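You operate a simulated robot arm through the tools that you are given. There is no shell and no other tool.

You run a simulated robot arm. Do the job below in one go: nothing can be reset, and whatever is moved stays where it is left.

Task
Swap the purple stone under the magnifier for the grey paperweight.
Fine: swing the silver lens aside first and over the grey paperweight last; the purple stone goes on the brown coaster, the grey paperweight where it lay.

Only the result counts: the job must be done as asked and must still hold three seconds after the hand-in. Knocking over, shifting, dropping, spilling or breaking anything else fails it.

Robot
A 6-joint arm with a two-finger parallel gripper, fixed in place. Base frame: the origin is at the foot of the arm, x ahead of it, y to its left, z up; the work surface is at about z = 0. Readings come in mm, degrees, newtons and seconds.
With the tool pointing down near the work surface it reaches from about 160 to 420 mm from the base axis. Its first joint turns from -66.0 to 66.0 degrees. Payload 1.57 kg.
The TCP is the grasp point between the finger pads, 30 mm short of the fingertips. In the tool frame z runs along the fingers and y along their closing line. Largest opening 80 mm; finger width 17, thickness 12; the body of the gripper, 40 by 82 mm, starts 80 mm behind the TCP.
Orientation is that of the tool frame in the base frame, as [roll, pitch, yaw] about the fixed x, y, z axes, in that order (R = Rz(yaw) Ry(pitch) Rx(roll)). With the fingers straight down and closing along the base's y, the tool's x points along the base's -x, its y along +y and its z along -z.

Tools
- The arm moves only by the tool jog_arm. Its argument "rows" is text: rows parted by semicolons, each of 7 numbers parted by spaces: the shift along the tool's x, y, z in units of 400 mm (1.0 is 400 mm), then the turn, a rotation vector about the tool's x, y, z in units of 90 degrees (1.0 is 90 degrees), then the finger opening in mm, from 0 to 80. In form: x y z ax ay az hand; .... A call has 1 to 20 rows; each row is the pose to reach, as a shift and turn from the pose commanded when the call began, along the tool's axes at that moment. A call with a number of a shift or a turn outside -1 to 1 is refused whole. Each row takes 0.2 s and may step no farther than 50 mm and 8.6 degrees from the row before; otherwise, or with a gripper value out of range, the whole call is refused. A pose out of reach is approached as far as the arm can. The call stops where the force on the tool passes 40 N (or 10 N more than at its start, if that is more) or the arm is blocked; 0.2 s more then pass. The fingers move at their own pace (about 153 mm/s each) and stop on an object; they squeeze with about 25 N. The grip force told is the motor's: it shows also when the fingers shut on nothing. Time passes only in rows, and 0.2 s behind the last, so rows that repeat a pose let the fingers close. It gives the time, the measured TCP pose, the force on the tool (base axes), the opening and the grip force at its end, in the units of the frame above (readings bear some noise), with the torque about the TCP (base axes, N m) and any sound that the robot's microphone picked up.
- Cameras (640 x 400 px; columns grow to the right, rows downward): "scene" is fixed at [48, -352.4, 391.1]; the picture's right is [0.72, -0.69, 0.00], its down [-0.60, -0.62, -0.51] and it looks along [0.36, 0.37, -0.86] (base axes); focal length 214 px, centre (320, 200). "wrist" rides on the gripper at [72, -7, -122] in the tool frame; the picture's right is [0.09, 1.00, 0.00], its down [-0.84, 0.08, -0.54] and it looks along [-0.54, 0.05, 0.84] (tool axes); focal length 238 px, centre (320, 200). There is no depth. A picture from a camera that has moved, and an enlarged one, comes with that camera's place and axes in the base frame and with its lens.
- capture(camera): a new picture of that camera. It takes no simulated time.
- zoom(camera, box): a new picture of the part [left, top, right, bottom] of that camera's present view, enlarged. It takes no simulated time.
- job_done(): hands the job in; it is judged then, once.

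Places have to be worked out from the pictures, the camera data and where the tool is seen. Open the gripper and draw the arm clear of the work before you hand the job in, unless the task says otherwise.

The tools are called after "Request:" as name(argument=value, ...) on one line, values as JSON. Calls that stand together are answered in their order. jog_arm: Moves the arm, as the interface text tells. Its arguments: {"type":"object","properties":{"rows":{"type":"string"}},"required":["rows"]} The other tools are called the same way: capture (camera) takes a picture; zoom (camera, box) takes an enlarged picture of a part of a camera's view; job_done () hands the job in.

At the start:

```text
time_s: 0.0
eef_pos: [195.9, -170.9, 224.5]
tcp_rot: [180.0, -0.1, 180.0]
force: [-1.1, 0.5, -0.1]
moment: [0.01, 0.0, 0.0]
gripper_width: 80.1
finger_force: 0.1
```

scene: 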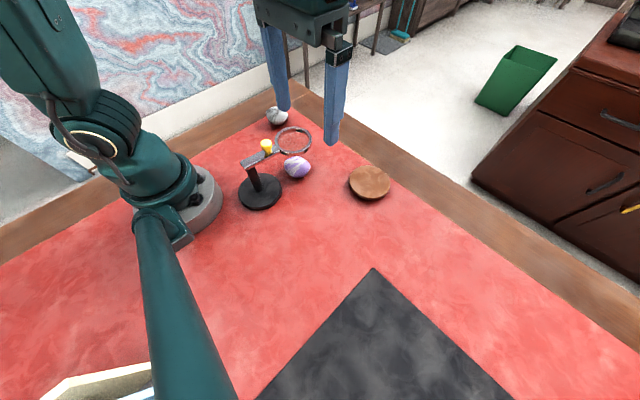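
wrist: 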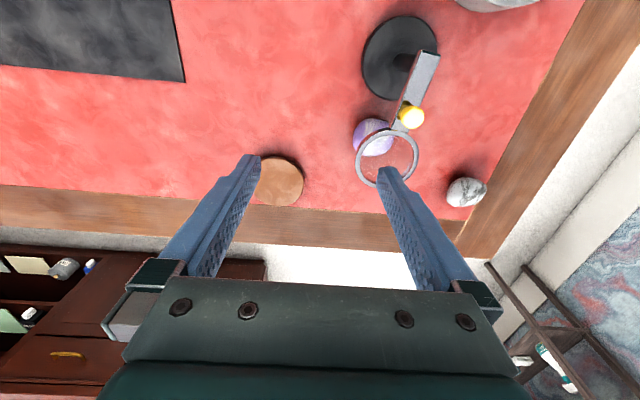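

I start by taking enlarged views of the magnifier area in both cameras to locate the stand, lens, stone, paperweight and coaster.

Request:
zoom(camera="scene", box=[220, 90, 420, 215])

Request:
zoom(camera="wrist", box=[240, 0, 560, 220])

```text
3.20 times, centred on (320, 152) of scene
camera zoom: at [48.0, -352.4, 391.1], right [0.72, -0.69, 0.0], down [-0.6, -0.62, -0.51], along [0.36, 0.37, -0.86], focal length 686 px, centre (320, 352)
```

zoom: 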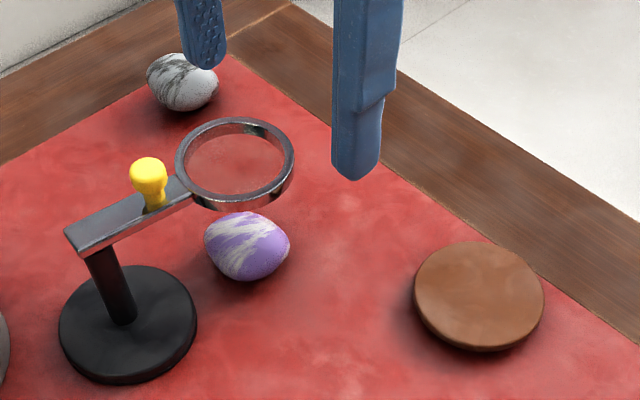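

```text
1.82 times, centred on (400, 110) of wrist
camera zoom: at [124.4, -177.8, 347.8], right [-0.09, 1.0, 0.0], down [0.84, 0.08, 0.54], along [0.54, 0.05, -0.84], focal length 433 px, centre (174, 364)
```

zoom: 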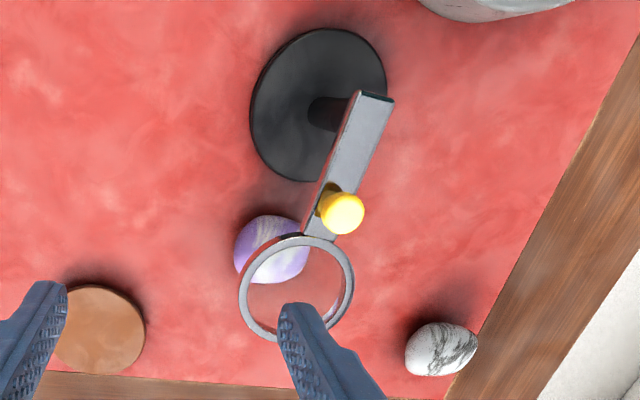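

The lens looks to be at about (226, -92, 92), over the stone at about (226, -94). The stand sits near (130, -81), the knob near (174, -85, 114), the paperweight near (303, 79) and the coaster near (315, -229). I'll raise the arm and shift it left to get a second viewpoint.

Request:
jog_arm(rows="0 0.08 -0.06 0 0 0 80; 0 0.16 -0.12 0 0 0 80; 0 0.2 -0.15 0 0 0 80; 0 0.2 -0.15 0 0 0 80")

Request:
capture(camera="scene")

Request:
capture(camera="wrist")

```text
time_s: 1.0
eef_pos: [196.7, -88.8, 287.1]
tcp_rot: [-179.9, 0.0, -180.0]
force: [0.1, 0.7, -0.3]
moment: [0.01, -0.02, 0.01]
gripper_width: 80.0
finger_force: 0.0
```

```text
taken
```

scene: 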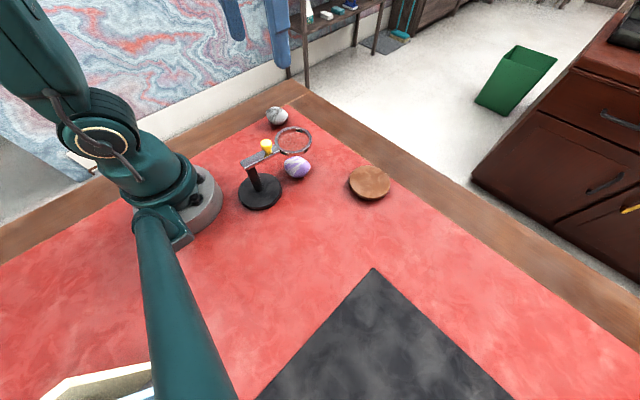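

```text
taken
camera wrist: at [125.4, -96.5, 408.9], right [-0.09, 1.0, 0.0], down [0.84, 0.08, 0.54], along [0.54, 0.05, -0.84], focal length 238 px, centre (320, 200)
```

wrist: 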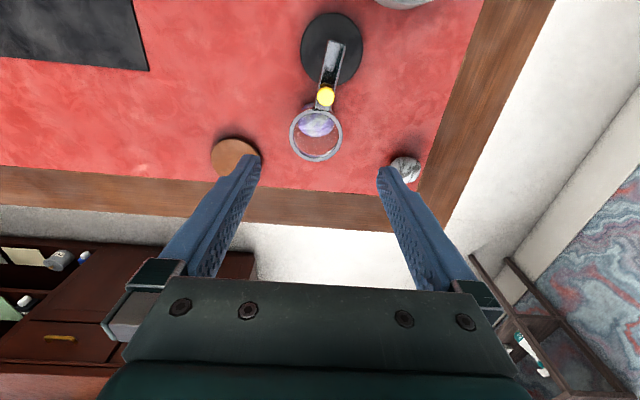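

The arm moved as expected, and the teal tube is just the scene camera's mast. I'll enlarge both new views to refine the positions.

Request:
zoom(camera="wrist", box=[270, 0, 430, 100])

Request:
zoom(camera="wrist", box=[270, 90, 430, 190])

Request:
zoom(camera="scene", box=[230, 120, 330, 215])

Request:
zoom(camera="scene", box=[250, 90, 310, 140])

```text
4.00 times, centred on (350, 50) of wrist
camera zoom: at [125.4, -96.5, 408.9], right [-0.09, 1.0, 0.0], down [0.84, 0.08, 0.54], along [0.54, 0.05, -0.84], focal length 953 px, centre (200, 800)
```

zoom: 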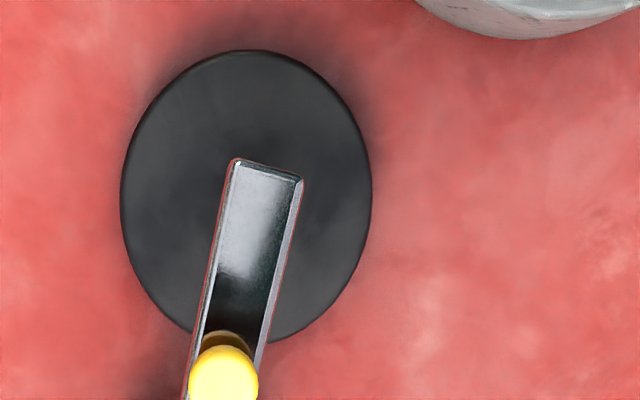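

```text
4.00 times, centred on (350, 140) of wrist
camera zoom: at [125.4, -96.5, 408.9], right [-0.09, 1.0, 0.0], down [0.84, 0.08, 0.54], along [0.54, 0.05, -0.84], focal length 953 px, centre (200, 440)
```

zoom: 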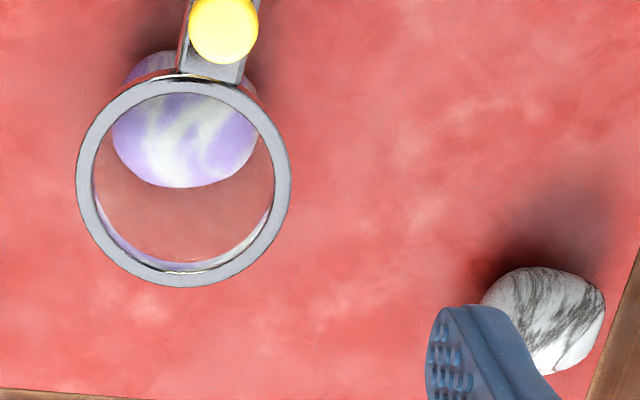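

```text
4.21 times, centred on (280, 168) of scene
camera zoom: at [48.0, -352.4, 391.1], right [0.72, -0.69, 0.0], down [-0.6, -0.62, -0.51], along [0.36, 0.37, -0.86], focal length 903 px, centre (488, 337)
```

zoom: 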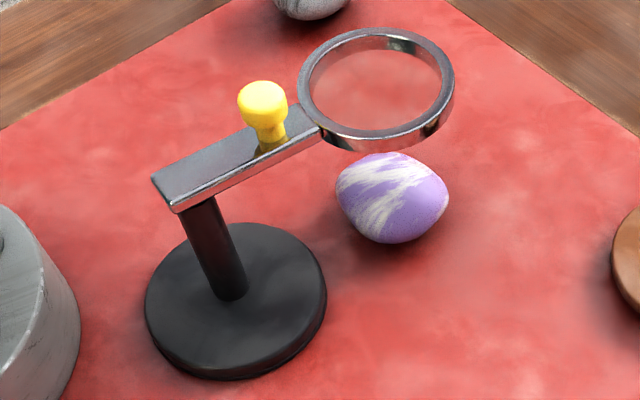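

```text
8.00 times, centred on (280, 115) of scene
camera zoom: at [48.0, -352.4, 391.1], right [0.72, -0.69, 0.0], down [-0.6, -0.62, -0.51], along [0.36, 0.37, -0.86], focal length 1716 px, centre (640, 880)
```

zoom: 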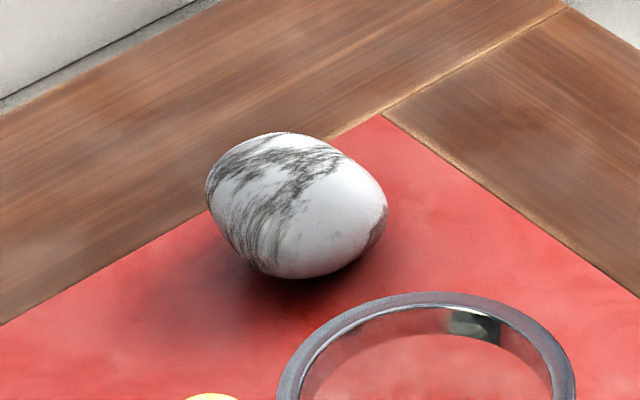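

Refined positions are the pivot at about (129, -81), the knob at about (172, -87, 118) and 20 mm across, and the lens centre at about (226, -93, 95). I'll move to above the knob, with the closing line turned square to the lens arm.

Request:
jog_arm(rows="0.02 0.0015 0.08 0 0 0.026 80; 0.041 0.003 0.16 0 0 0.052 80; 0.062 0.0045 0.2425 0 0 0.078 80; 0.062 0.0045 0.2425 0 0 0.078 80; 0.062 0.0045 0.2425 0 0 0.078 80")

Request:
capture(camera="scene")

Request:
capture(camera="wrist")

```text
time_s: 2.2
eef_pos: [172.0, -88.9, 188.5]
tcp_rot: [180.0, 0.0, 173.0]
force: [0.4, -0.3, -0.1]
moment: [0.01, 0.0, 0.01]
gripper_width: 80.1
finger_force: 0.1
```

```text
taken
```

scene: 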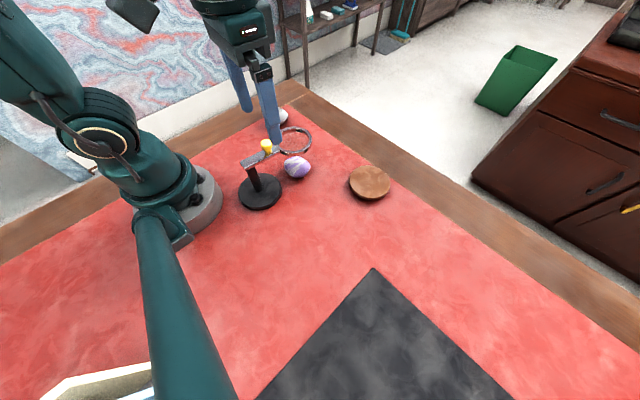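

```text
taken
camera wrist: at [100.6, -86.6, 310.9], right [0.03, 1.0, 0.0], down [0.84, -0.02, 0.54], along [0.54, -0.02, -0.84], focal length 238 px, centre (320, 200)
```

wrist: 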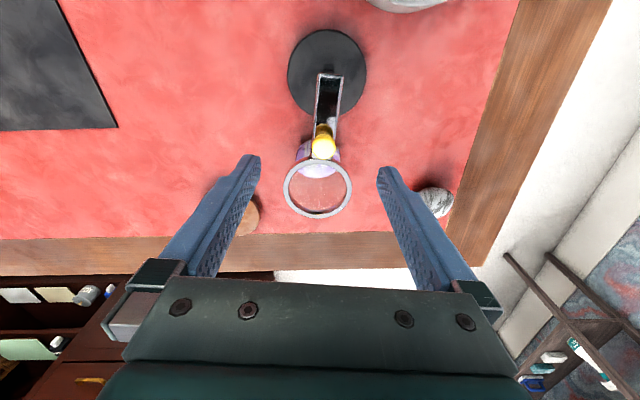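

The knob works out to (172.5, -87), right under the TCP. I'll descend so the fingertips straddle the knob just above the bar, then narrow the opening to a loose cage.

Request:
jog_arm(rows="0 0.0025 0.05 0 0 0 80; 0 0.0025 0.1 0 0 0 80; 0 0.0025 0.13 0 0 0 70; 0 0.0025 0.13 0 0 0 50; 0 0.0025 0.13 0 0 0 40; 0 0.0025 0.13 0 0 0 40")

Request:
zoom(camera="scene", box=[210, 90, 350, 215])

Request:
zoom(camera="wrist", box=[220, 0, 440, 220])

```text
time_s: 3.6
eef_pos: [172.3, -87.5, 135.9]
tcp_rot: [-179.9, 0.0, 172.9]
force: [0.7, -0.4, 0.2]
moment: [0.0, 0.02, 0.01]
gripper_width: 40.1
finger_force: 0.1
```

```text
3.20 times, centred on (280, 152) of scene
camera zoom: at [48.0, -352.4, 391.1], right [0.72, -0.69, 0.0], down [-0.6, -0.62, -0.51], along [0.36, 0.37, -0.86], focal length 686 px, centre (448, 352)
```

zoom: 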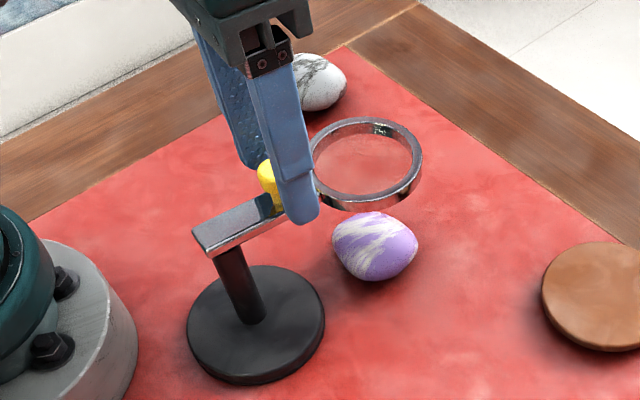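

```text
1.82 times, centred on (330, 110) of wrist
camera zoom: at [99.6, -85.4, 258.9], right [0.03, 1.0, 0.0], down [0.84, -0.02, 0.54], along [0.54, -0.02, -0.84], focal length 433 px, centre (302, 364)
```

zoom: 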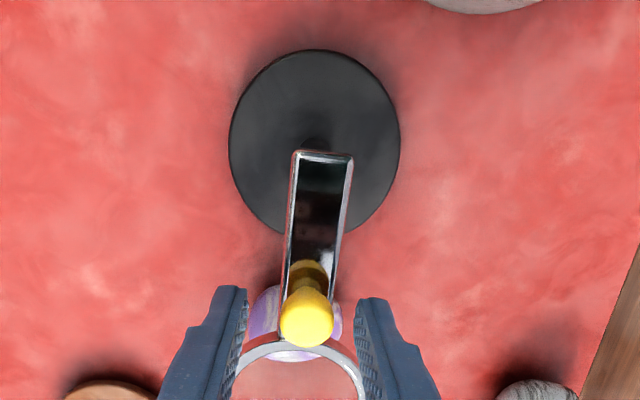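

The knob is centred between the fingers. I'll narrow to 30 mm and start a slow arc about the pivot toward -y, then check the force and whether the stand stays put.

Request:
jog_arm(rows="0 0 0 0 0 0 30; 0 0 0 0 0 0 30; 0.00015 -0.0057 0 0 0 0.0333 30; 0.0006 -0.0114 0 0 0 0.0667 30; 0.00134 -0.01705 0 0 0 0.1 30; 0.00238 -0.02266 0 0 0 0.1333 30; 0.00371 -0.02821 0 0 0 0.1667 30; 0.00533 -0.03368 0 0 0 0.2 30")

Request:
zoom(camera="scene", box=[210, 90, 350, 215])

Request:
zoom(camera="wrist", box=[220, 0, 440, 220])

```text
time_s: 5.4
eef_pos: [166.7, -100.6, 137.0]
tcp_rot: [-180.0, 0.0, 155.2]
force: [1.0, 0.1, -0.3]
moment: [0.01, -0.01, -0.02]
gripper_width: 30.2
finger_force: 0.2
```

```text
3.20 times, centred on (280, 152) of scene
camera zoom: at [48.0, -352.4, 391.1], right [0.72, -0.69, 0.0], down [-0.6, -0.62, -0.51], along [0.36, 0.37, -0.86], focal length 686 px, centre (448, 352)
```

zoom: 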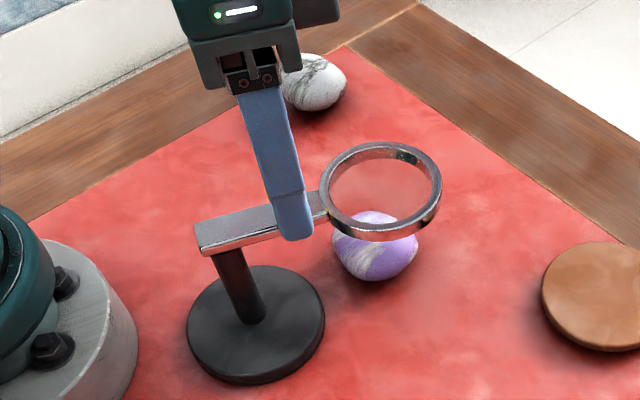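

```text
1.82 times, centred on (330, 110) of wrist
camera zoom: at [100.0, -76.7, 258.9], right [0.34, 0.94, 0.0], down [0.79, -0.28, 0.54], along [0.51, -0.18, -0.84], focal length 433 px, centre (302, 364)
```

zoom: 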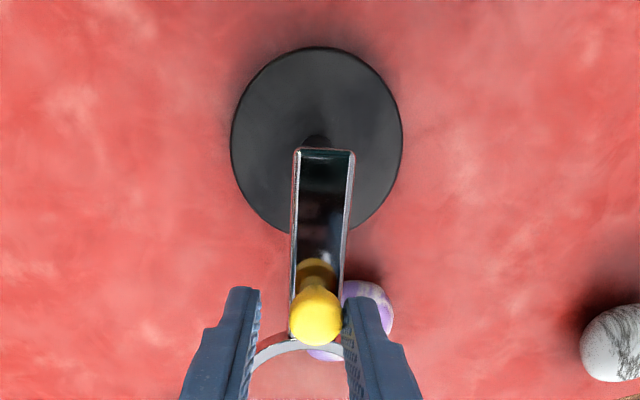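

The lens swings freely, the force is low and the stand has not moved. I'll continue the arc.

Request:
jog_arm(rows="0.000203 -0.006654 0 0 0 0.0389 30; 0.000812 -0.013284 0 0 0 0.0778 30; 0.001825 -0.019864 0 0 0 0.1167 30; 0.003238 -0.026369 0 0 0 0.1556 30; 0.005045 -0.032777 0 0 0 0.1944 30; 0.00724 -0.039062 0 0 0 0.2333 30; 0.009814 -0.045201 0 0 0 0.2722 30; 0.012759 -0.051172 0 0 0 0.3111 30; 0.016062 -0.056953 0 0 0 0.35 30; 0.019712 -0.06252 0 0 0 0.3889 30")

Request:
zoom(camera="scene", box=[210, 90, 350, 215])

Request:
zoom(camera="wrist", box=[220, 0, 440, 220])

```text
time_s: 7.6
eef_pos: [149.9, -121.5, 136.1]
tcp_rot: [-179.9, 0.1, 120.0]
force: [-0.7, -0.4, 0.0]
moment: [0.02, -0.05, -0.02]
gripper_width: 30.3
finger_force: 0.2
```

```text
3.20 times, centred on (280, 152) of scene
camera zoom: at [48.0, -352.4, 391.1], right [0.72, -0.69, 0.0], down [-0.6, -0.62, -0.51], along [0.36, 0.37, -0.86], focal length 686 px, centre (448, 352)
```

zoom: 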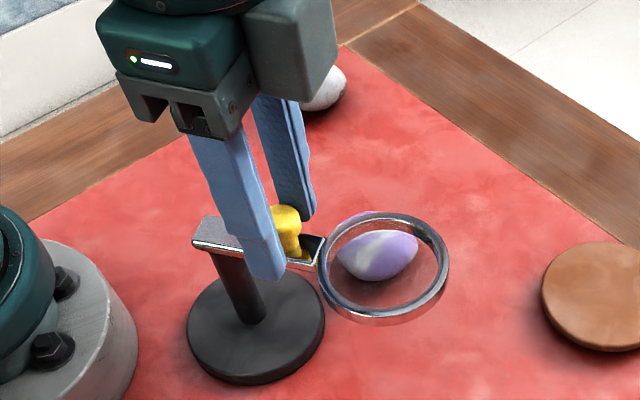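

```text
1.82 times, centred on (330, 110) of wrist
camera zoom: at [109.0, -61.6, 258.2], right [0.82, 0.58, 0.0], down [0.49, -0.69, 0.54], along [0.31, -0.44, -0.84], focal length 433 px, centre (302, 364)
```

zoom: 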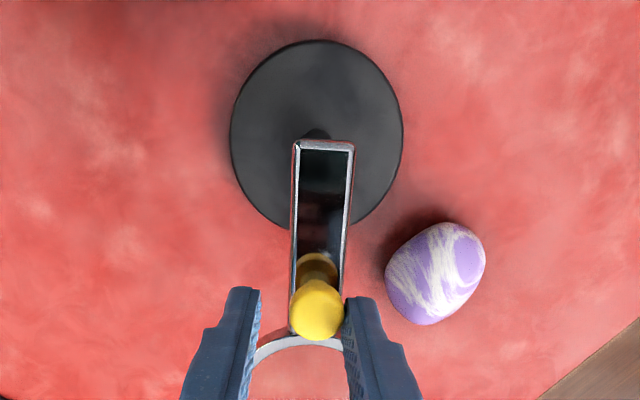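

The swing is working and the stone is now visible, at about (225, -92). I'll swing another 35° to clear the lens completely.

Request:
jog_arm(rows="0.000203 -0.006654 0 0 0 0.0389 30; 0.000812 -0.013284 0 0 0 0.0778 30; 0.001825 -0.019864 0 0 0 0.1167 30; 0.003238 -0.026369 0 0 0 0.1556 30; 0.005045 -0.032777 0 0 0 0.1944 30; 0.00724 -0.039062 0 0 0 0.2333 30; 0.009814 -0.045201 0 0 0 0.2722 30; 0.012759 -0.051172 0 0 0 0.3111 30; 0.016062 -0.056953 0 0 0 0.35 30; 0.019712 -0.06252 0 0 0 0.3889 30; 0.019712 -0.06252 0 0 0 0.3889 30")

Request:
zoom(camera="scene", box=[210, 90, 350, 215])

Request:
capture(camera="wrist")

```text
time_s: 10.0
eef_pos: [123.4, -126.6, 136.6]
tcp_rot: [-179.9, 0.1, 84.8]
force: [1.9, -0.3, -0.1]
moment: [0.02, -0.04, 0.0]
gripper_width: 31.6
finger_force: 1.1
```

```text
3.20 times, centred on (280, 152) of scene
camera zoom: at [48.0, -352.4, 391.1], right [0.72, -0.69, 0.0], down [-0.6, -0.62, -0.51], along [0.36, 0.37, -0.86], focal length 686 px, centre (448, 352)
```

zoom: 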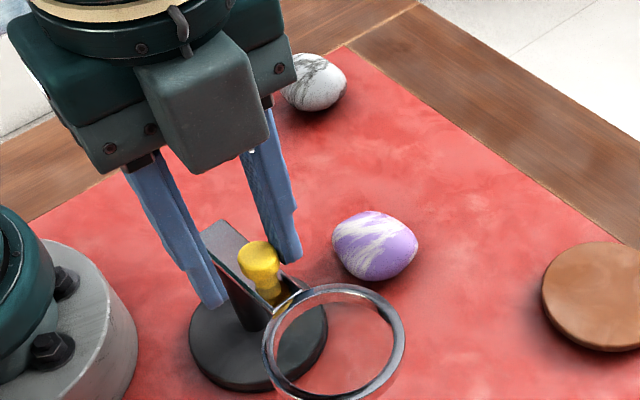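

```text
taken
camera wrist: at [124.1, -54.3, 258.3], right [1.0, 0.0, 0.0], down [0.0, -0.84, 0.54], along [0.0, -0.54, -0.84], focal length 238 px, centre (320, 200)
```

wrist: 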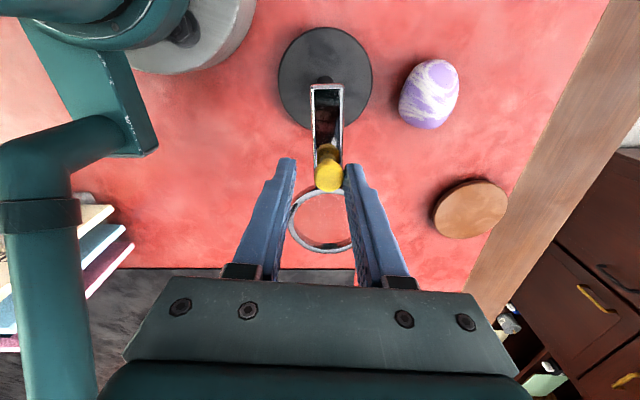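

The opening was pushed to 31.6 mm with some force, so the hinge seems to be at its stop. I'll release at once by opening the fingers, and check whether the stand shifted.

Request:
jog_arm(rows="0 0 0 0 0 0 40; 0 0 0 0 0 0 60; 0 0 0 0 0 0 60")

Request:
zoom(camera="scene", box=[210, 90, 350, 215])

Request:
zoom(camera="wrist", box=[220, 0, 440, 220])

```text
time_s: 10.8
eef_pos: [124.0, -125.7, 136.2]
tcp_rot: [180.0, 0.0, 85.0]
force: [-0.6, -0.6, -0.7]
moment: [0.01, -0.02, 0.01]
gripper_width: 60.1
finger_force: 0.0
```

```text
3.20 times, centred on (280, 152) of scene
camera zoom: at [48.0, -352.4, 391.1], right [0.72, -0.69, 0.0], down [-0.6, -0.62, -0.51], along [0.36, 0.37, -0.86], focal length 686 px, centre (448, 352)
```

zoom: 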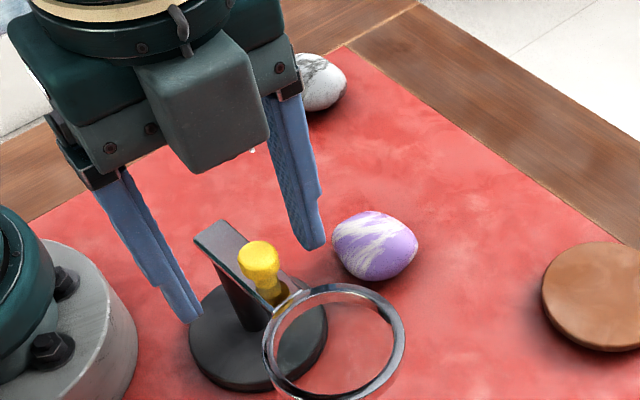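

```text
1.82 times, centred on (330, 110) of wrist
camera zoom: at [124.1, -54.3, 258.4], right [1.0, 0.01, 0.0], down [0.0, -0.84, 0.54], along [0.0, -0.54, -0.84], focal length 433 px, centre (302, 364)
```

zoom: 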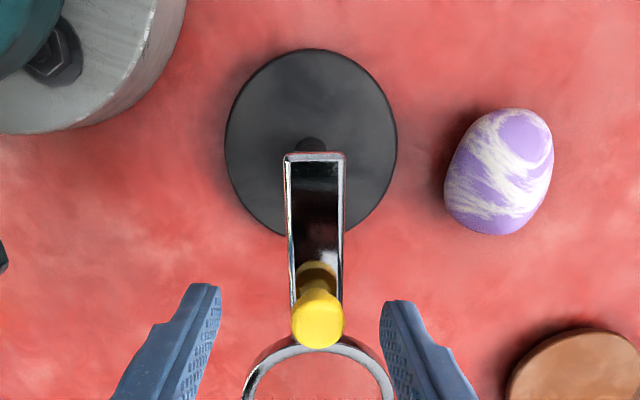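

I'll take the same scene enlargement as before, so I can compare the stand's position directly.

Request:
zoom(camera="scene", box=[230, 120, 330, 215])

Request:
capture(camera="scene")

```text
4.21 times, centred on (280, 168) of scene
camera zoom: at [48.0, -352.4, 391.1], right [0.72, -0.69, 0.0], down [-0.6, -0.62, -0.51], along [0.36, 0.37, -0.86], focal length 903 px, centre (488, 337)
```

zoom: 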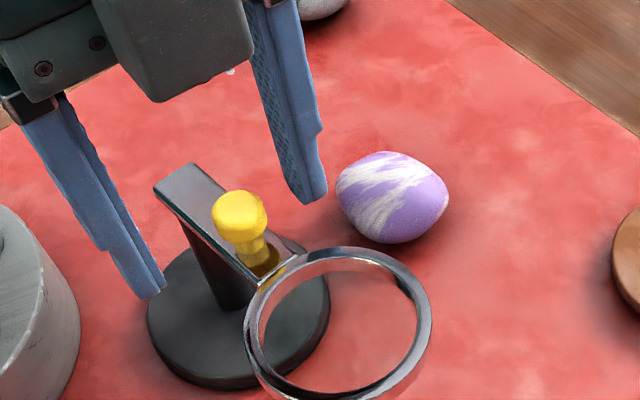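

```text
taken
```

scene: 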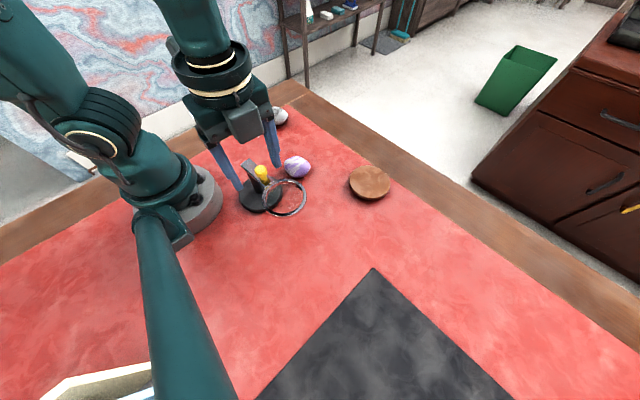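

The stand seems to have crept about 5 mm when the hinge reached its stop. The lens is now about 85° aside. I'll lift clear and move to where the wrist camera can view the stone and the stand from another angle.

Request:
jog_arm(rows="0 0 -0.08 0 0 0 60; 0 0 -0.16 0 0 0 60; 0.08 0.048 -0.16 0 0 0 80; 0.165 0.097 -0.16 0 0 0 80; 0.2475 0.1455 -0.16 0 0 0 80; 0.33 0.194 -0.16 0 0 0 80; 0.4125 0.2425 -0.16 0 0 0 80; 0.4125 0.2425 -0.16 0 0 0 80")

Request:
capture(camera="wrist")

Request:
zoom(camera="scene", box=[230, 120, 330, 215])

```text
time_s: 12.6
eef_pos: [235.3, 29.3, 198.7]
tcp_rot: [-180.0, 0.1, 85.0]
force: [-0.9, 0.3, -0.3]
moment: [0.0, 0.0, -0.01]
gripper_width: 79.8
finger_force: 0.1
```

```text
taken
camera wrist: at [235.7, 102.3, 321.6], right [1.0, 0.0, 0.0], down [0.0, -0.84, 0.54], along [0.0, -0.54, -0.84], focal length 238 px, centre (320, 200)
```

wrist: 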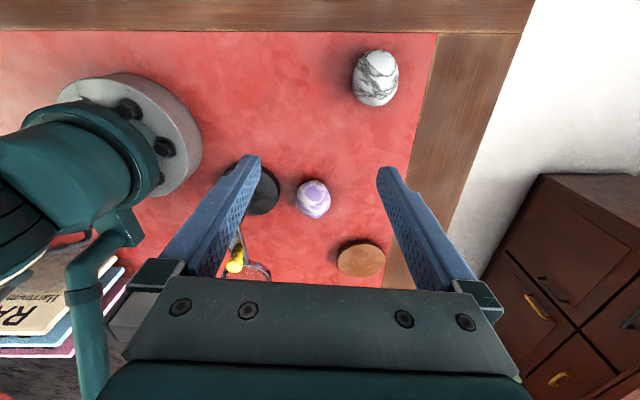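

```text
4.21 times, centred on (280, 168) of scene
camera zoom: at [48.0, -352.4, 391.1], right [0.72, -0.69, 0.0], down [-0.6, -0.62, -0.51], along [0.36, 0.37, -0.86], focal length 903 px, centre (488, 337)
```

zoom: 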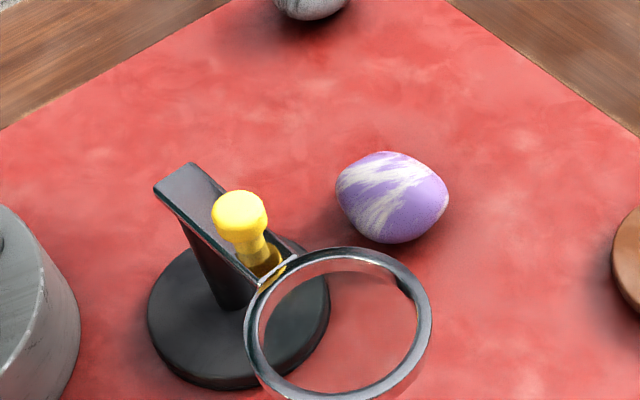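

The scene view suggests the stand moved a few millimetres. I'll enlarge the wrist view around the stand, stone and coaster to measure them.

Request:
zoom(camera="wrist", box=[220, 140, 400, 290])

Request:
zoom(camera="wrist", box=[320, 20, 440, 120])

Request:
zoom(camera="scene", box=[232, 165, 292, 215])

```text
2.67 times, centred on (310, 215) of wrist
camera zoom: at [235.7, 102.3, 321.6], right [1.0, 0.0, 0.0], down [0.0, -0.84, 0.54], along [0.0, -0.54, -0.84], focal length 636 px, centre (347, 160)
```

zoom: 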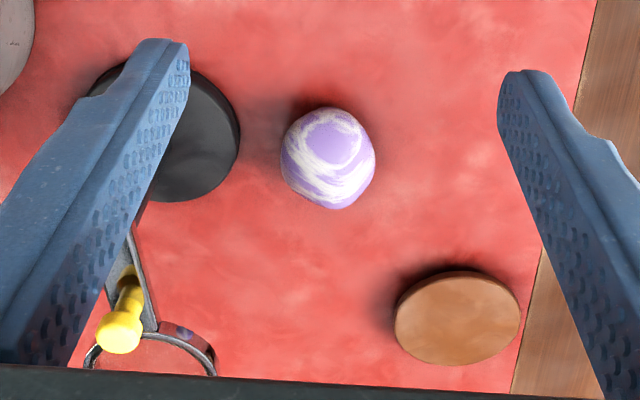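

```text
4.00 times, centred on (380, 70) of wrist
camera zoom: at [235.7, 102.3, 321.6], right [1.0, 0.0, 0.0], down [0.0, -0.84, 0.54], along [0.0, -0.54, -0.84], focal length 953 px, centre (80, 720)
```

zoom: 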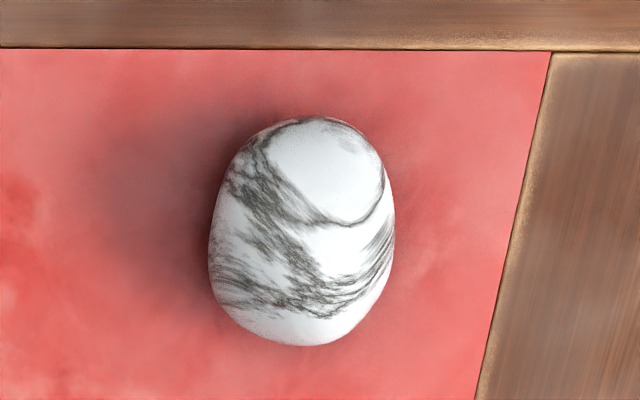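

```text
8.00 times, centred on (262, 190) of scene
camera zoom: at [48.0, -352.4, 391.1], right [0.72, -0.69, 0.0], down [-0.6, -0.62, -0.51], along [0.36, 0.37, -0.86], focal length 1716 px, centre (784, 280)
```

zoom: 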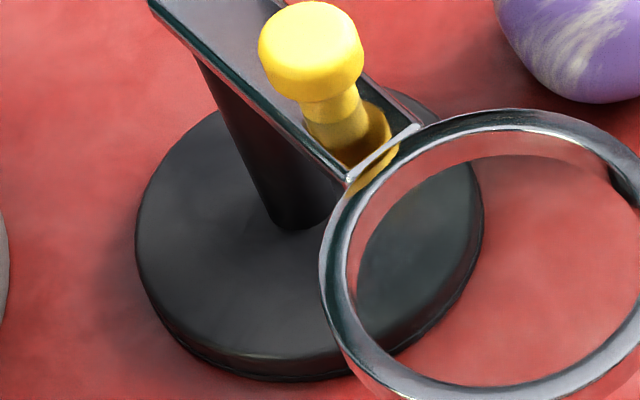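

The stone is at about (225, -91.5) and roughly 53 mm across x. The coaster is at about (313, -229) and the paperweight at about (299, 75). I'll move above the stone with the closing line turned 30° off x, so the fingers stay clear of the stand's disc.

Request:
jog_arm(rows="-0.0506 0.0002 0.033 0 0 -0.065 74; -0.1013 0.0003 0.066 0 0 -0.13 74; -0.1519 0.0005 0.099 0 0 -0.1945 74; -0.2025 0.0007 0.132 0 0 -0.259 74; -0.2532 0.0008 0.165 0 0 -0.324 74; -0.3038 0.001 0.198 0 0 -0.389 74; -0.3038 0.001 0.198 0 0 -0.389 74; -0.3038 0.001 0.198 0 0 -0.389 74")

Request:
capture(camera="wrist")

Request:
zoom(camera="scene", box=[210, 90, 350, 215])

```text
time_s: 14.4
eef_pos: [225.3, -90.8, 121.2]
tcp_rot: [-179.9, 0.0, 120.2]
force: [-0.3, 0.3, 0.1]
moment: [0.02, 0.01, 0.0]
gripper_width: 74.1
finger_force: 0.0
```

```text
taken
camera wrist: at [183.8, -31.8, 243.5], right [0.82, 0.58, 0.0], down [0.49, -0.68, 0.54], along [0.31, -0.44, -0.84], focal length 238 px, centre (320, 200)
```

wrist: 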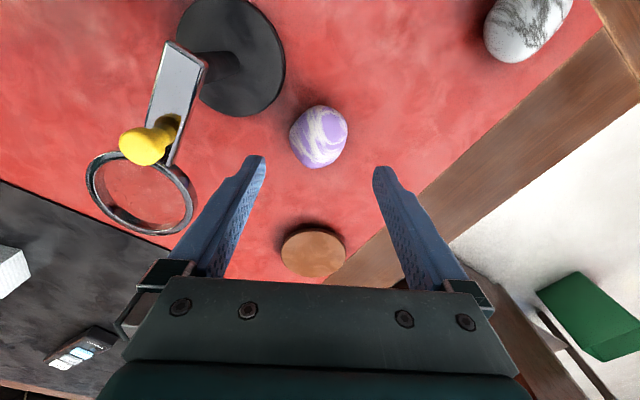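

```text
3.20 times, centred on (280, 152) of scene
camera zoom: at [48.0, -352.4, 391.1], right [0.72, -0.69, 0.0], down [-0.6, -0.62, -0.51], along [0.36, 0.37, -0.86], focal length 686 px, centre (448, 352)
```

zoom: 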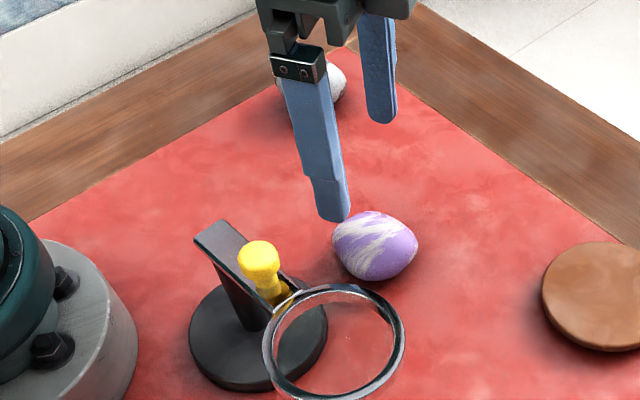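

The stone is centred between the fingers. I'll descend so the fingertips come near the table on both sides of it.

Request:
jog_arm(rows="0 0 0.08 0 0 0 74; 0 0 0.15 0 0 0 74; 0 0 0.19 0 0 0 74; 0 0 0.218 0 0 0 74; 0 0 0.218 0 0 0 74")

Request:
zoom(camera="scene", box=[210, 90, 350, 215])

Request:
capture(camera="wrist")

```text
time_s: 15.6
eef_pos: [223.4, -91.3, 34.2]
tcp_rot: [-179.9, 0.1, 120.0]
force: [0.1, -0.3, 0.3]
moment: [0.02, 0.01, -0.01]
gripper_width: 74.1
finger_force: 0.0
```

```text
3.20 times, centred on (280, 152) of scene
camera zoom: at [48.0, -352.4, 391.1], right [0.72, -0.69, 0.0], down [-0.6, -0.62, -0.51], along [0.36, 0.37, -0.86], focal length 686 px, centre (448, 352)
```

zoom: 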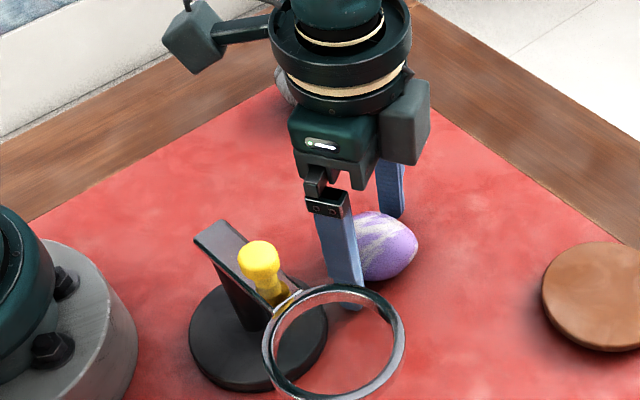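

```text
taken
camera wrist: at [183.5, -32.1, 155.9], right [0.82, 0.58, 0.0], down [0.49, -0.69, 0.54], along [0.31, -0.44, -0.84], focal length 238 px, centre (320, 200)
```

wrist: 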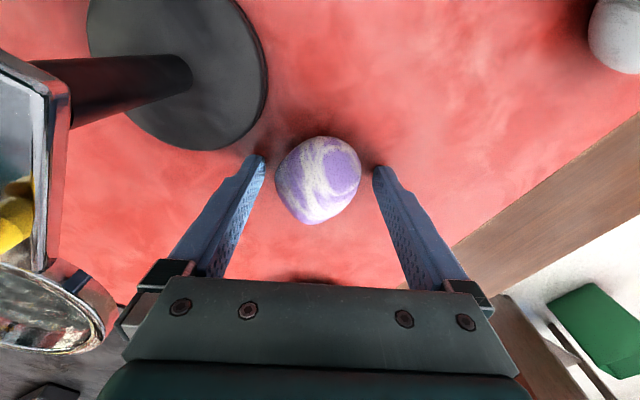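

The stone sits between the fingertips at about (224, -91.5), and I'll remember that as the drop spot for the paperweight. I'll close the fingers now.

Request:
jog_arm(rows="0 0 0 0 0 0 64; 0 0 0 0 0 0 56; 0 0 0 0 0 0 40; 0 0 0 0 0 0 30; 0 0 0 0 0 0 30")

Request:
capture(camera="wrist")

```text
time_s: 16.8
eef_pos: [223.4, -91.0, 33.7]
tcp_rot: [-179.8, 0.0, 119.9]
force: [-0.4, 0.3, -1.0]
moment: [-0.01, 0.03, 0.01]
gripper_width: 54.5
finger_force: 25.4
```

```text
taken
camera wrist: at [183.6, -32.1, 156.1], right [0.82, 0.58, 0.0], down [0.49, -0.68, 0.54], along [0.31, -0.44, -0.84], focal length 238 px, centre (320, 200)
```

wrist: 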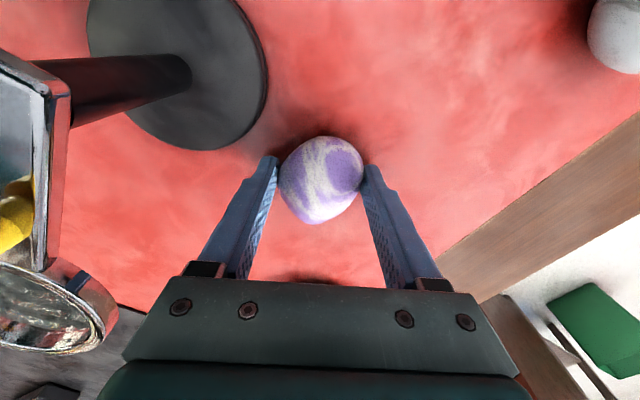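

The fingers hold the stone at 54.5 mm with about 25 N. I'll lift slowly and check the hold.

Request:
jog_arm(rows="0 0 -0.01 0 0 0 30; 0 0 -0.025 0 0 0 30; 0 0 -0.05 0 0 0 30; 0 0 -0.1 0 0 0 30; 0 0 -0.15 0 0 0 30; 0 0 -0.15 0 0 0 30")

Request:
capture(camera="wrist")

Request:
zoom(camera="scene", box=[210, 90, 350, 215])

```text
time_s: 18.2
eef_pos: [224.8, -92.7, 94.8]
tcp_rot: [-179.8, 0.0, 120.0]
force: [-0.1, 0.6, -1.9]
moment: [0.02, 0.0, 0.03]
gripper_width: 54.6
finger_force: 25.2
```

```text
taken
camera wrist: at [183.7, -33.9, 217.0], right [0.82, 0.58, 0.0], down [0.49, -0.69, 0.54], along [0.31, -0.44, -0.84], focal length 238 px, centre (320, 200)
```

wrist: 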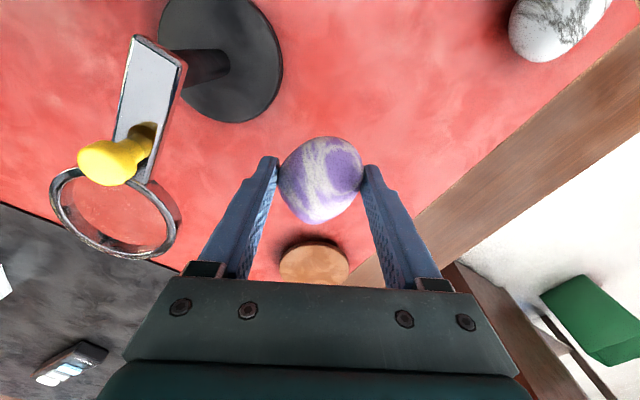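

```text
3.20 times, centred on (280, 152) of scene
camera zoom: at [48.0, -352.4, 391.1], right [0.72, -0.69, 0.0], down [-0.6, -0.62, -0.51], along [0.36, 0.37, -0.86], focal length 686 px, centre (448, 352)
```

zoom: 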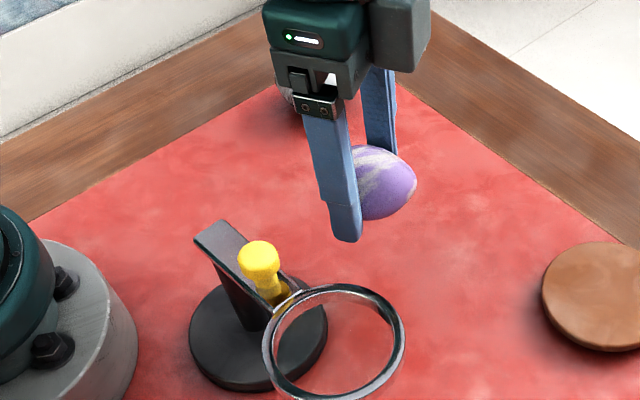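

The hold is firm, at about 1.8 N of weight. The coaster is confirmed at about (312.5, -229.3), so I'll carry the stone there at this height.

Request:
jog_arm(rows="-0.07 0.003 -0.01 0 0 0 30; -0.155 0.007 -0.01 0 0 0 30; -0.24 0.011 -0.01 0 0 0 30; -0.325 0.015 -0.01 0 0 0 30; -0.4087 0.019 -0.01 0 0 0 30; -0.4087 0.019 -0.01 0 0 0 30; -0.4087 0.019 -0.01 0 0 0 30")

Request:
capture(camera="wrist")

Request:
zoom(camera="scene", box=[290, 90, 430, 215])

```text
time_s: 19.8
eef_pos: [311.4, -231.2, 98.5]
tcp_rot: [-179.9, 0.1, 120.0]
force: [0.9, -0.6, -2.0]
moment: [0.0, 0.01, -0.01]
gripper_width: 54.6
finger_force: 24.9
```

```text
taken
camera wrist: at [270.3, -172.8, 220.5], right [0.82, 0.58, 0.0], down [0.49, -0.69, 0.54], along [0.31, -0.44, -0.84], focal length 238 px, centre (320, 200)
```

wrist: 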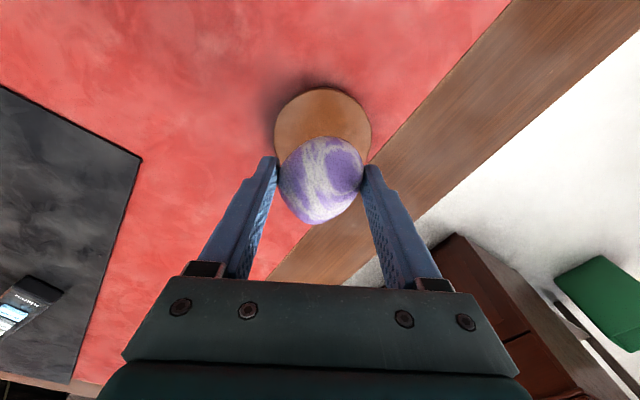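

```text
3.20 times, centred on (360, 152) of scene
camera zoom: at [48.0, -352.4, 391.1], right [0.72, -0.69, 0.0], down [-0.6, -0.62, -0.51], along [0.36, 0.37, -0.86], focal length 686 px, centre (192, 352)
```

zoom: 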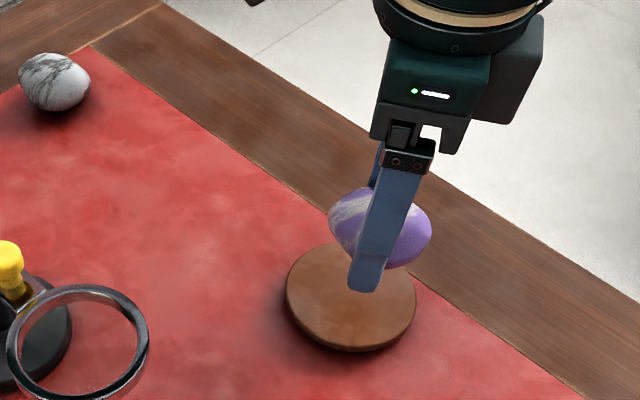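

The stone hangs over the coaster to within a few millimetres. I'll lower it until just above the coaster top.

Request:
jog_arm(rows="0 0 0.05 0 0 0 30; 0 0 0.09 0 0 0 30; 0 0 0.115 0 0 0 30; 0 0 0.125 0 0 0 30; 0 0 0.125 0 0 0 30")

Request:
zoom(camera="scene", box=[310, 130, 420, 215])

Request:
capture(camera="wrist")

```text
time_s: 21.0
eef_pos: [312.2, -230.4, 48.5]
tcp_rot: [179.9, 0.2, 120.0]
force: [-3.3, -0.4, 19.0]
moment: [0.09, 0.06, -0.01]
gripper_width: 54.5
finger_force: 24.9
```

```text
4.71 times, centred on (365, 172) of scene
camera zoom: at [47.9, -352.4, 391.1], right [0.72, -0.69, 0.0], down [-0.6, -0.62, -0.51], along [0.36, 0.37, -0.86], focal length 1009 px, centre (108, 329)
```

zoom: 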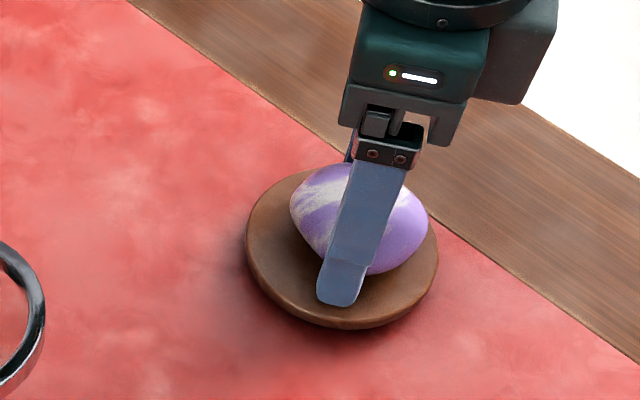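

```text
taken
camera wrist: at [271.7, -172.0, 170.9], right [0.82, 0.58, 0.0], down [0.49, -0.68, 0.55], along [0.31, -0.45, -0.84], focal length 238 px, centre (320, 200)
```

wrist: 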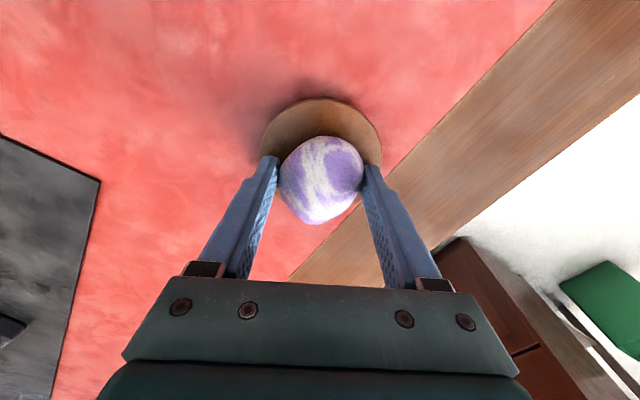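

Contact: Fz rose to +19 N, so the coaster top is a bit higher than I judged. I'll ease up slightly to unload before releasing.

Request:
jog_arm(rows="0 0 -0.00125 0 0 0 30; 0 0 -0.00125 0 0 0 30")

```text
time_s: 21.6
eef_pos: [312.9, -230.5, 48.2]
tcp_rot: [-179.9, 0.2, 120.1]
force: [0.5, -7.0, 12.8]
moment: [-0.27, -0.02, 0.02]
gripper_width: 54.6
finger_force: 24.6
```

The force is still 12.8 N, so I'll ease up a little more.

Request:
jog_arm(rows="0 0 -0.00125 0 0 0 30; 0 0 -0.002 0 0 0 30; 0 0 -0.002 0 0 0 30")

Request:
zoom(camera="scene", box=[310, 130, 420, 215])

```text
time_s: 22.4
eef_pos: [312.9, -228.1, 49.2]
tcp_rot: [-180.0, -0.1, 120.0]
force: [-0.7, -1.7, 5.0]
moment: [-0.12, 0.02, -0.01]
gripper_width: 54.5
finger_force: 25.0
```

```text
4.71 times, centred on (365, 172) of scene
camera zoom: at [48.0, -352.4, 391.1], right [0.72, -0.69, 0.0], down [-0.6, -0.62, -0.51], along [0.36, 0.37, -0.86], focal length 1009 px, centre (108, 329)
```

zoom: 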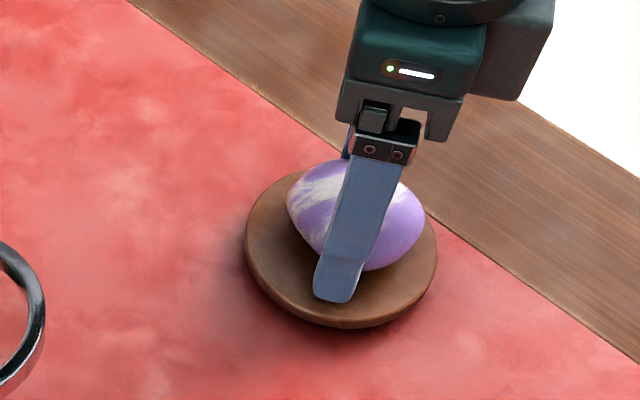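

The contact is light now, so I'll ease up a hair more and open the fingers.

Request:
jog_arm(rows="0 0 -0.001 0 0 0 30; 0 0 -0.001 0 0 0 53; 0 0 -0.001 0 0 0 57; 0 0 -0.001 0 0 0 62; 0 0 -0.001 0 0 0 70; 0 0 -0.001 0 0 0 76; 0 0 -0.001 0 0 0 76")

Request:
zoom(camera="scene", box=[310, 130, 420, 215])

Request:
capture(camera="wrist")

```text
time_s: 24.0
eef_pos: [313.4, -229.2, 50.8]
tcp_rot: [-179.9, 0.1, 119.9]
force: [0.3, -1.1, -0.1]
moment: [0.0, -0.01, 0.01]
gripper_width: 76.0
finger_force: 0.0
```

```text
4.71 times, centred on (365, 172) of scene
camera zoom: at [48.0, -352.4, 391.1], right [0.72, -0.69, 0.0], down [-0.6, -0.62, -0.51], along [0.36, 0.37, -0.86], focal length 1009 px, centre (108, 329)
```

zoom: 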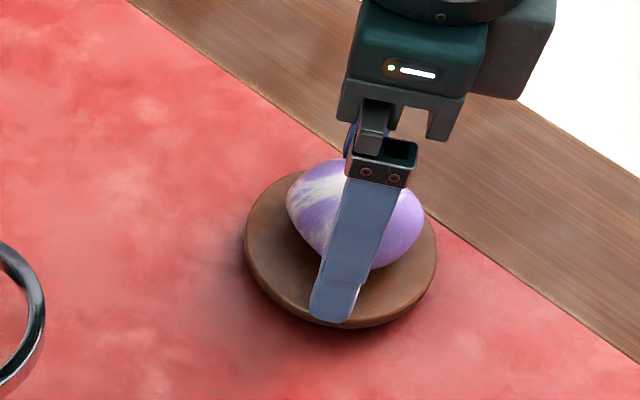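

```text
taken
camera wrist: at [272.2, -170.7, 172.2], right [0.82, 0.58, 0.0], down [0.49, -0.68, 0.54], along [0.31, -0.44, -0.84], focal length 238 px, centre (320, 200)
```

wrist: 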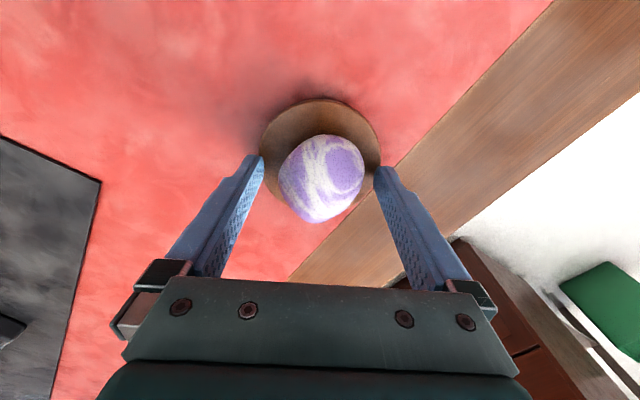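

The stone rests on the coaster and the fingers are free. I'll lift straight up and look.

Request:
jog_arm(rows="0 0 -0.03 0 0 0 76; 0 0 -0.09 0 0 0 76; 0 0 -0.18 0 0 0 76; 0 0 -0.27 0 0 0 76; 0 0 -0.27 0 0 0 76")

Request:
zoom(camera="scene", box=[310, 130, 420, 215])

Request:
capture(camera="wrist")

```text
time_s: 25.2
eef_pos: [310.7, -231.4, 156.6]
tcp_rot: [-179.8, 0.0, 120.0]
force: [0.0, 0.0, 0.3]
moment: [0.01, -0.01, -0.03]
gripper_width: 76.1
finger_force: 0.1
```

```text
4.71 times, centred on (365, 172) of scene
camera zoom: at [48.0, -352.4, 391.1], right [0.72, -0.69, 0.0], down [-0.6, -0.62, -0.51], along [0.36, 0.37, -0.86], focal length 1009 px, centre (108, 329)
```

zoom: 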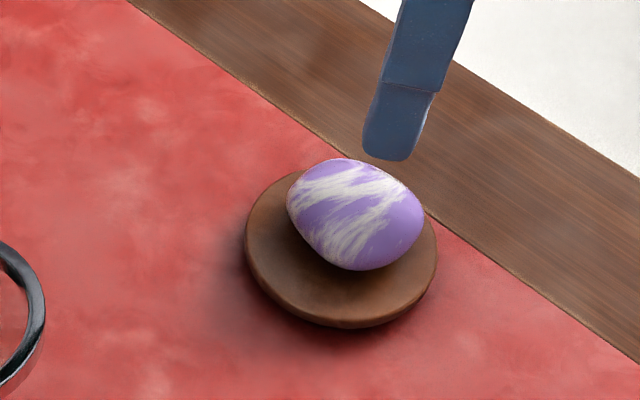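

```text
taken
camera wrist: at [270.6, -171.1, 279.3], right [0.82, 0.58, 0.0], down [0.49, -0.69, 0.54], along [0.31, -0.44, -0.84], focal length 238 px, centre (320, 200)
```

wrist: 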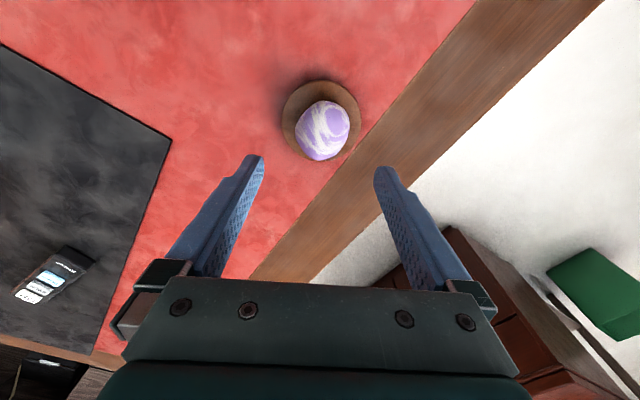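

The purple stone sits well on the coaster. I'll move across at this height to above the grey paperweight.

Request:
jog_arm(rows="0.0846 0.0441 0 0 0 0 76; 0.1692 0.0881 0 0 0 0 76; 0.2539 0.1322 0 0 0 0 76; 0.3385 0.1763 0 0 0 0 76; 0.4231 0.2203 0.02 0 0 0 76; 0.5077 0.2644 0.04 0 0 0 76; 0.5924 0.3084 0.06 0 0 0 76; 0.677 0.3525 0.08 0 0 0 76; 0.677 0.3525 0.08 0 0 0 76")

Request:
capture(camera="wrist")

Request:
capture(camera="scene")

```text
time_s: 27.2
eef_pos: [298.4, 76.2, 124.2]
tcp_rot: [-180.0, 0.1, 120.0]
force: [0.1, 0.1, 0.0]
moment: [0.01, 0.0, -0.01]
gripper_width: 76.0
finger_force: 0.0
```

```text
taken
camera wrist: at [257.3, 135.8, 246.6], right [0.82, 0.58, 0.0], down [0.49, -0.69, 0.54], along [0.31, -0.44, -0.84], focal length 238 px, centre (320, 200)
```

wrist: 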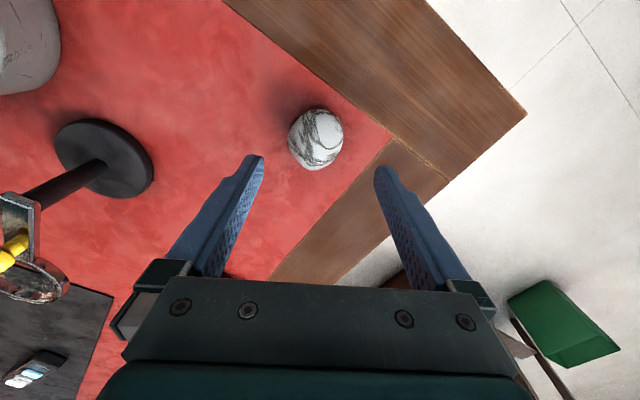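

```text
taken
```

scene: 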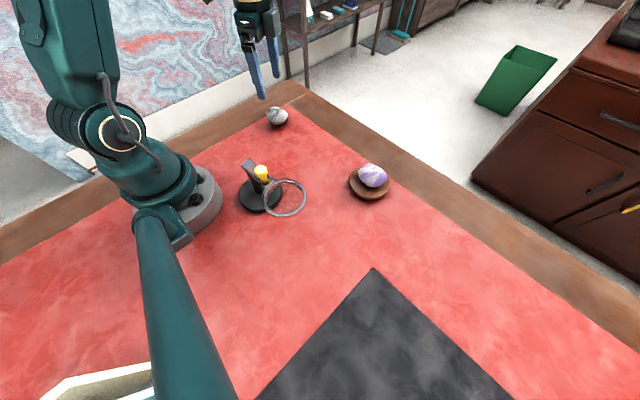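

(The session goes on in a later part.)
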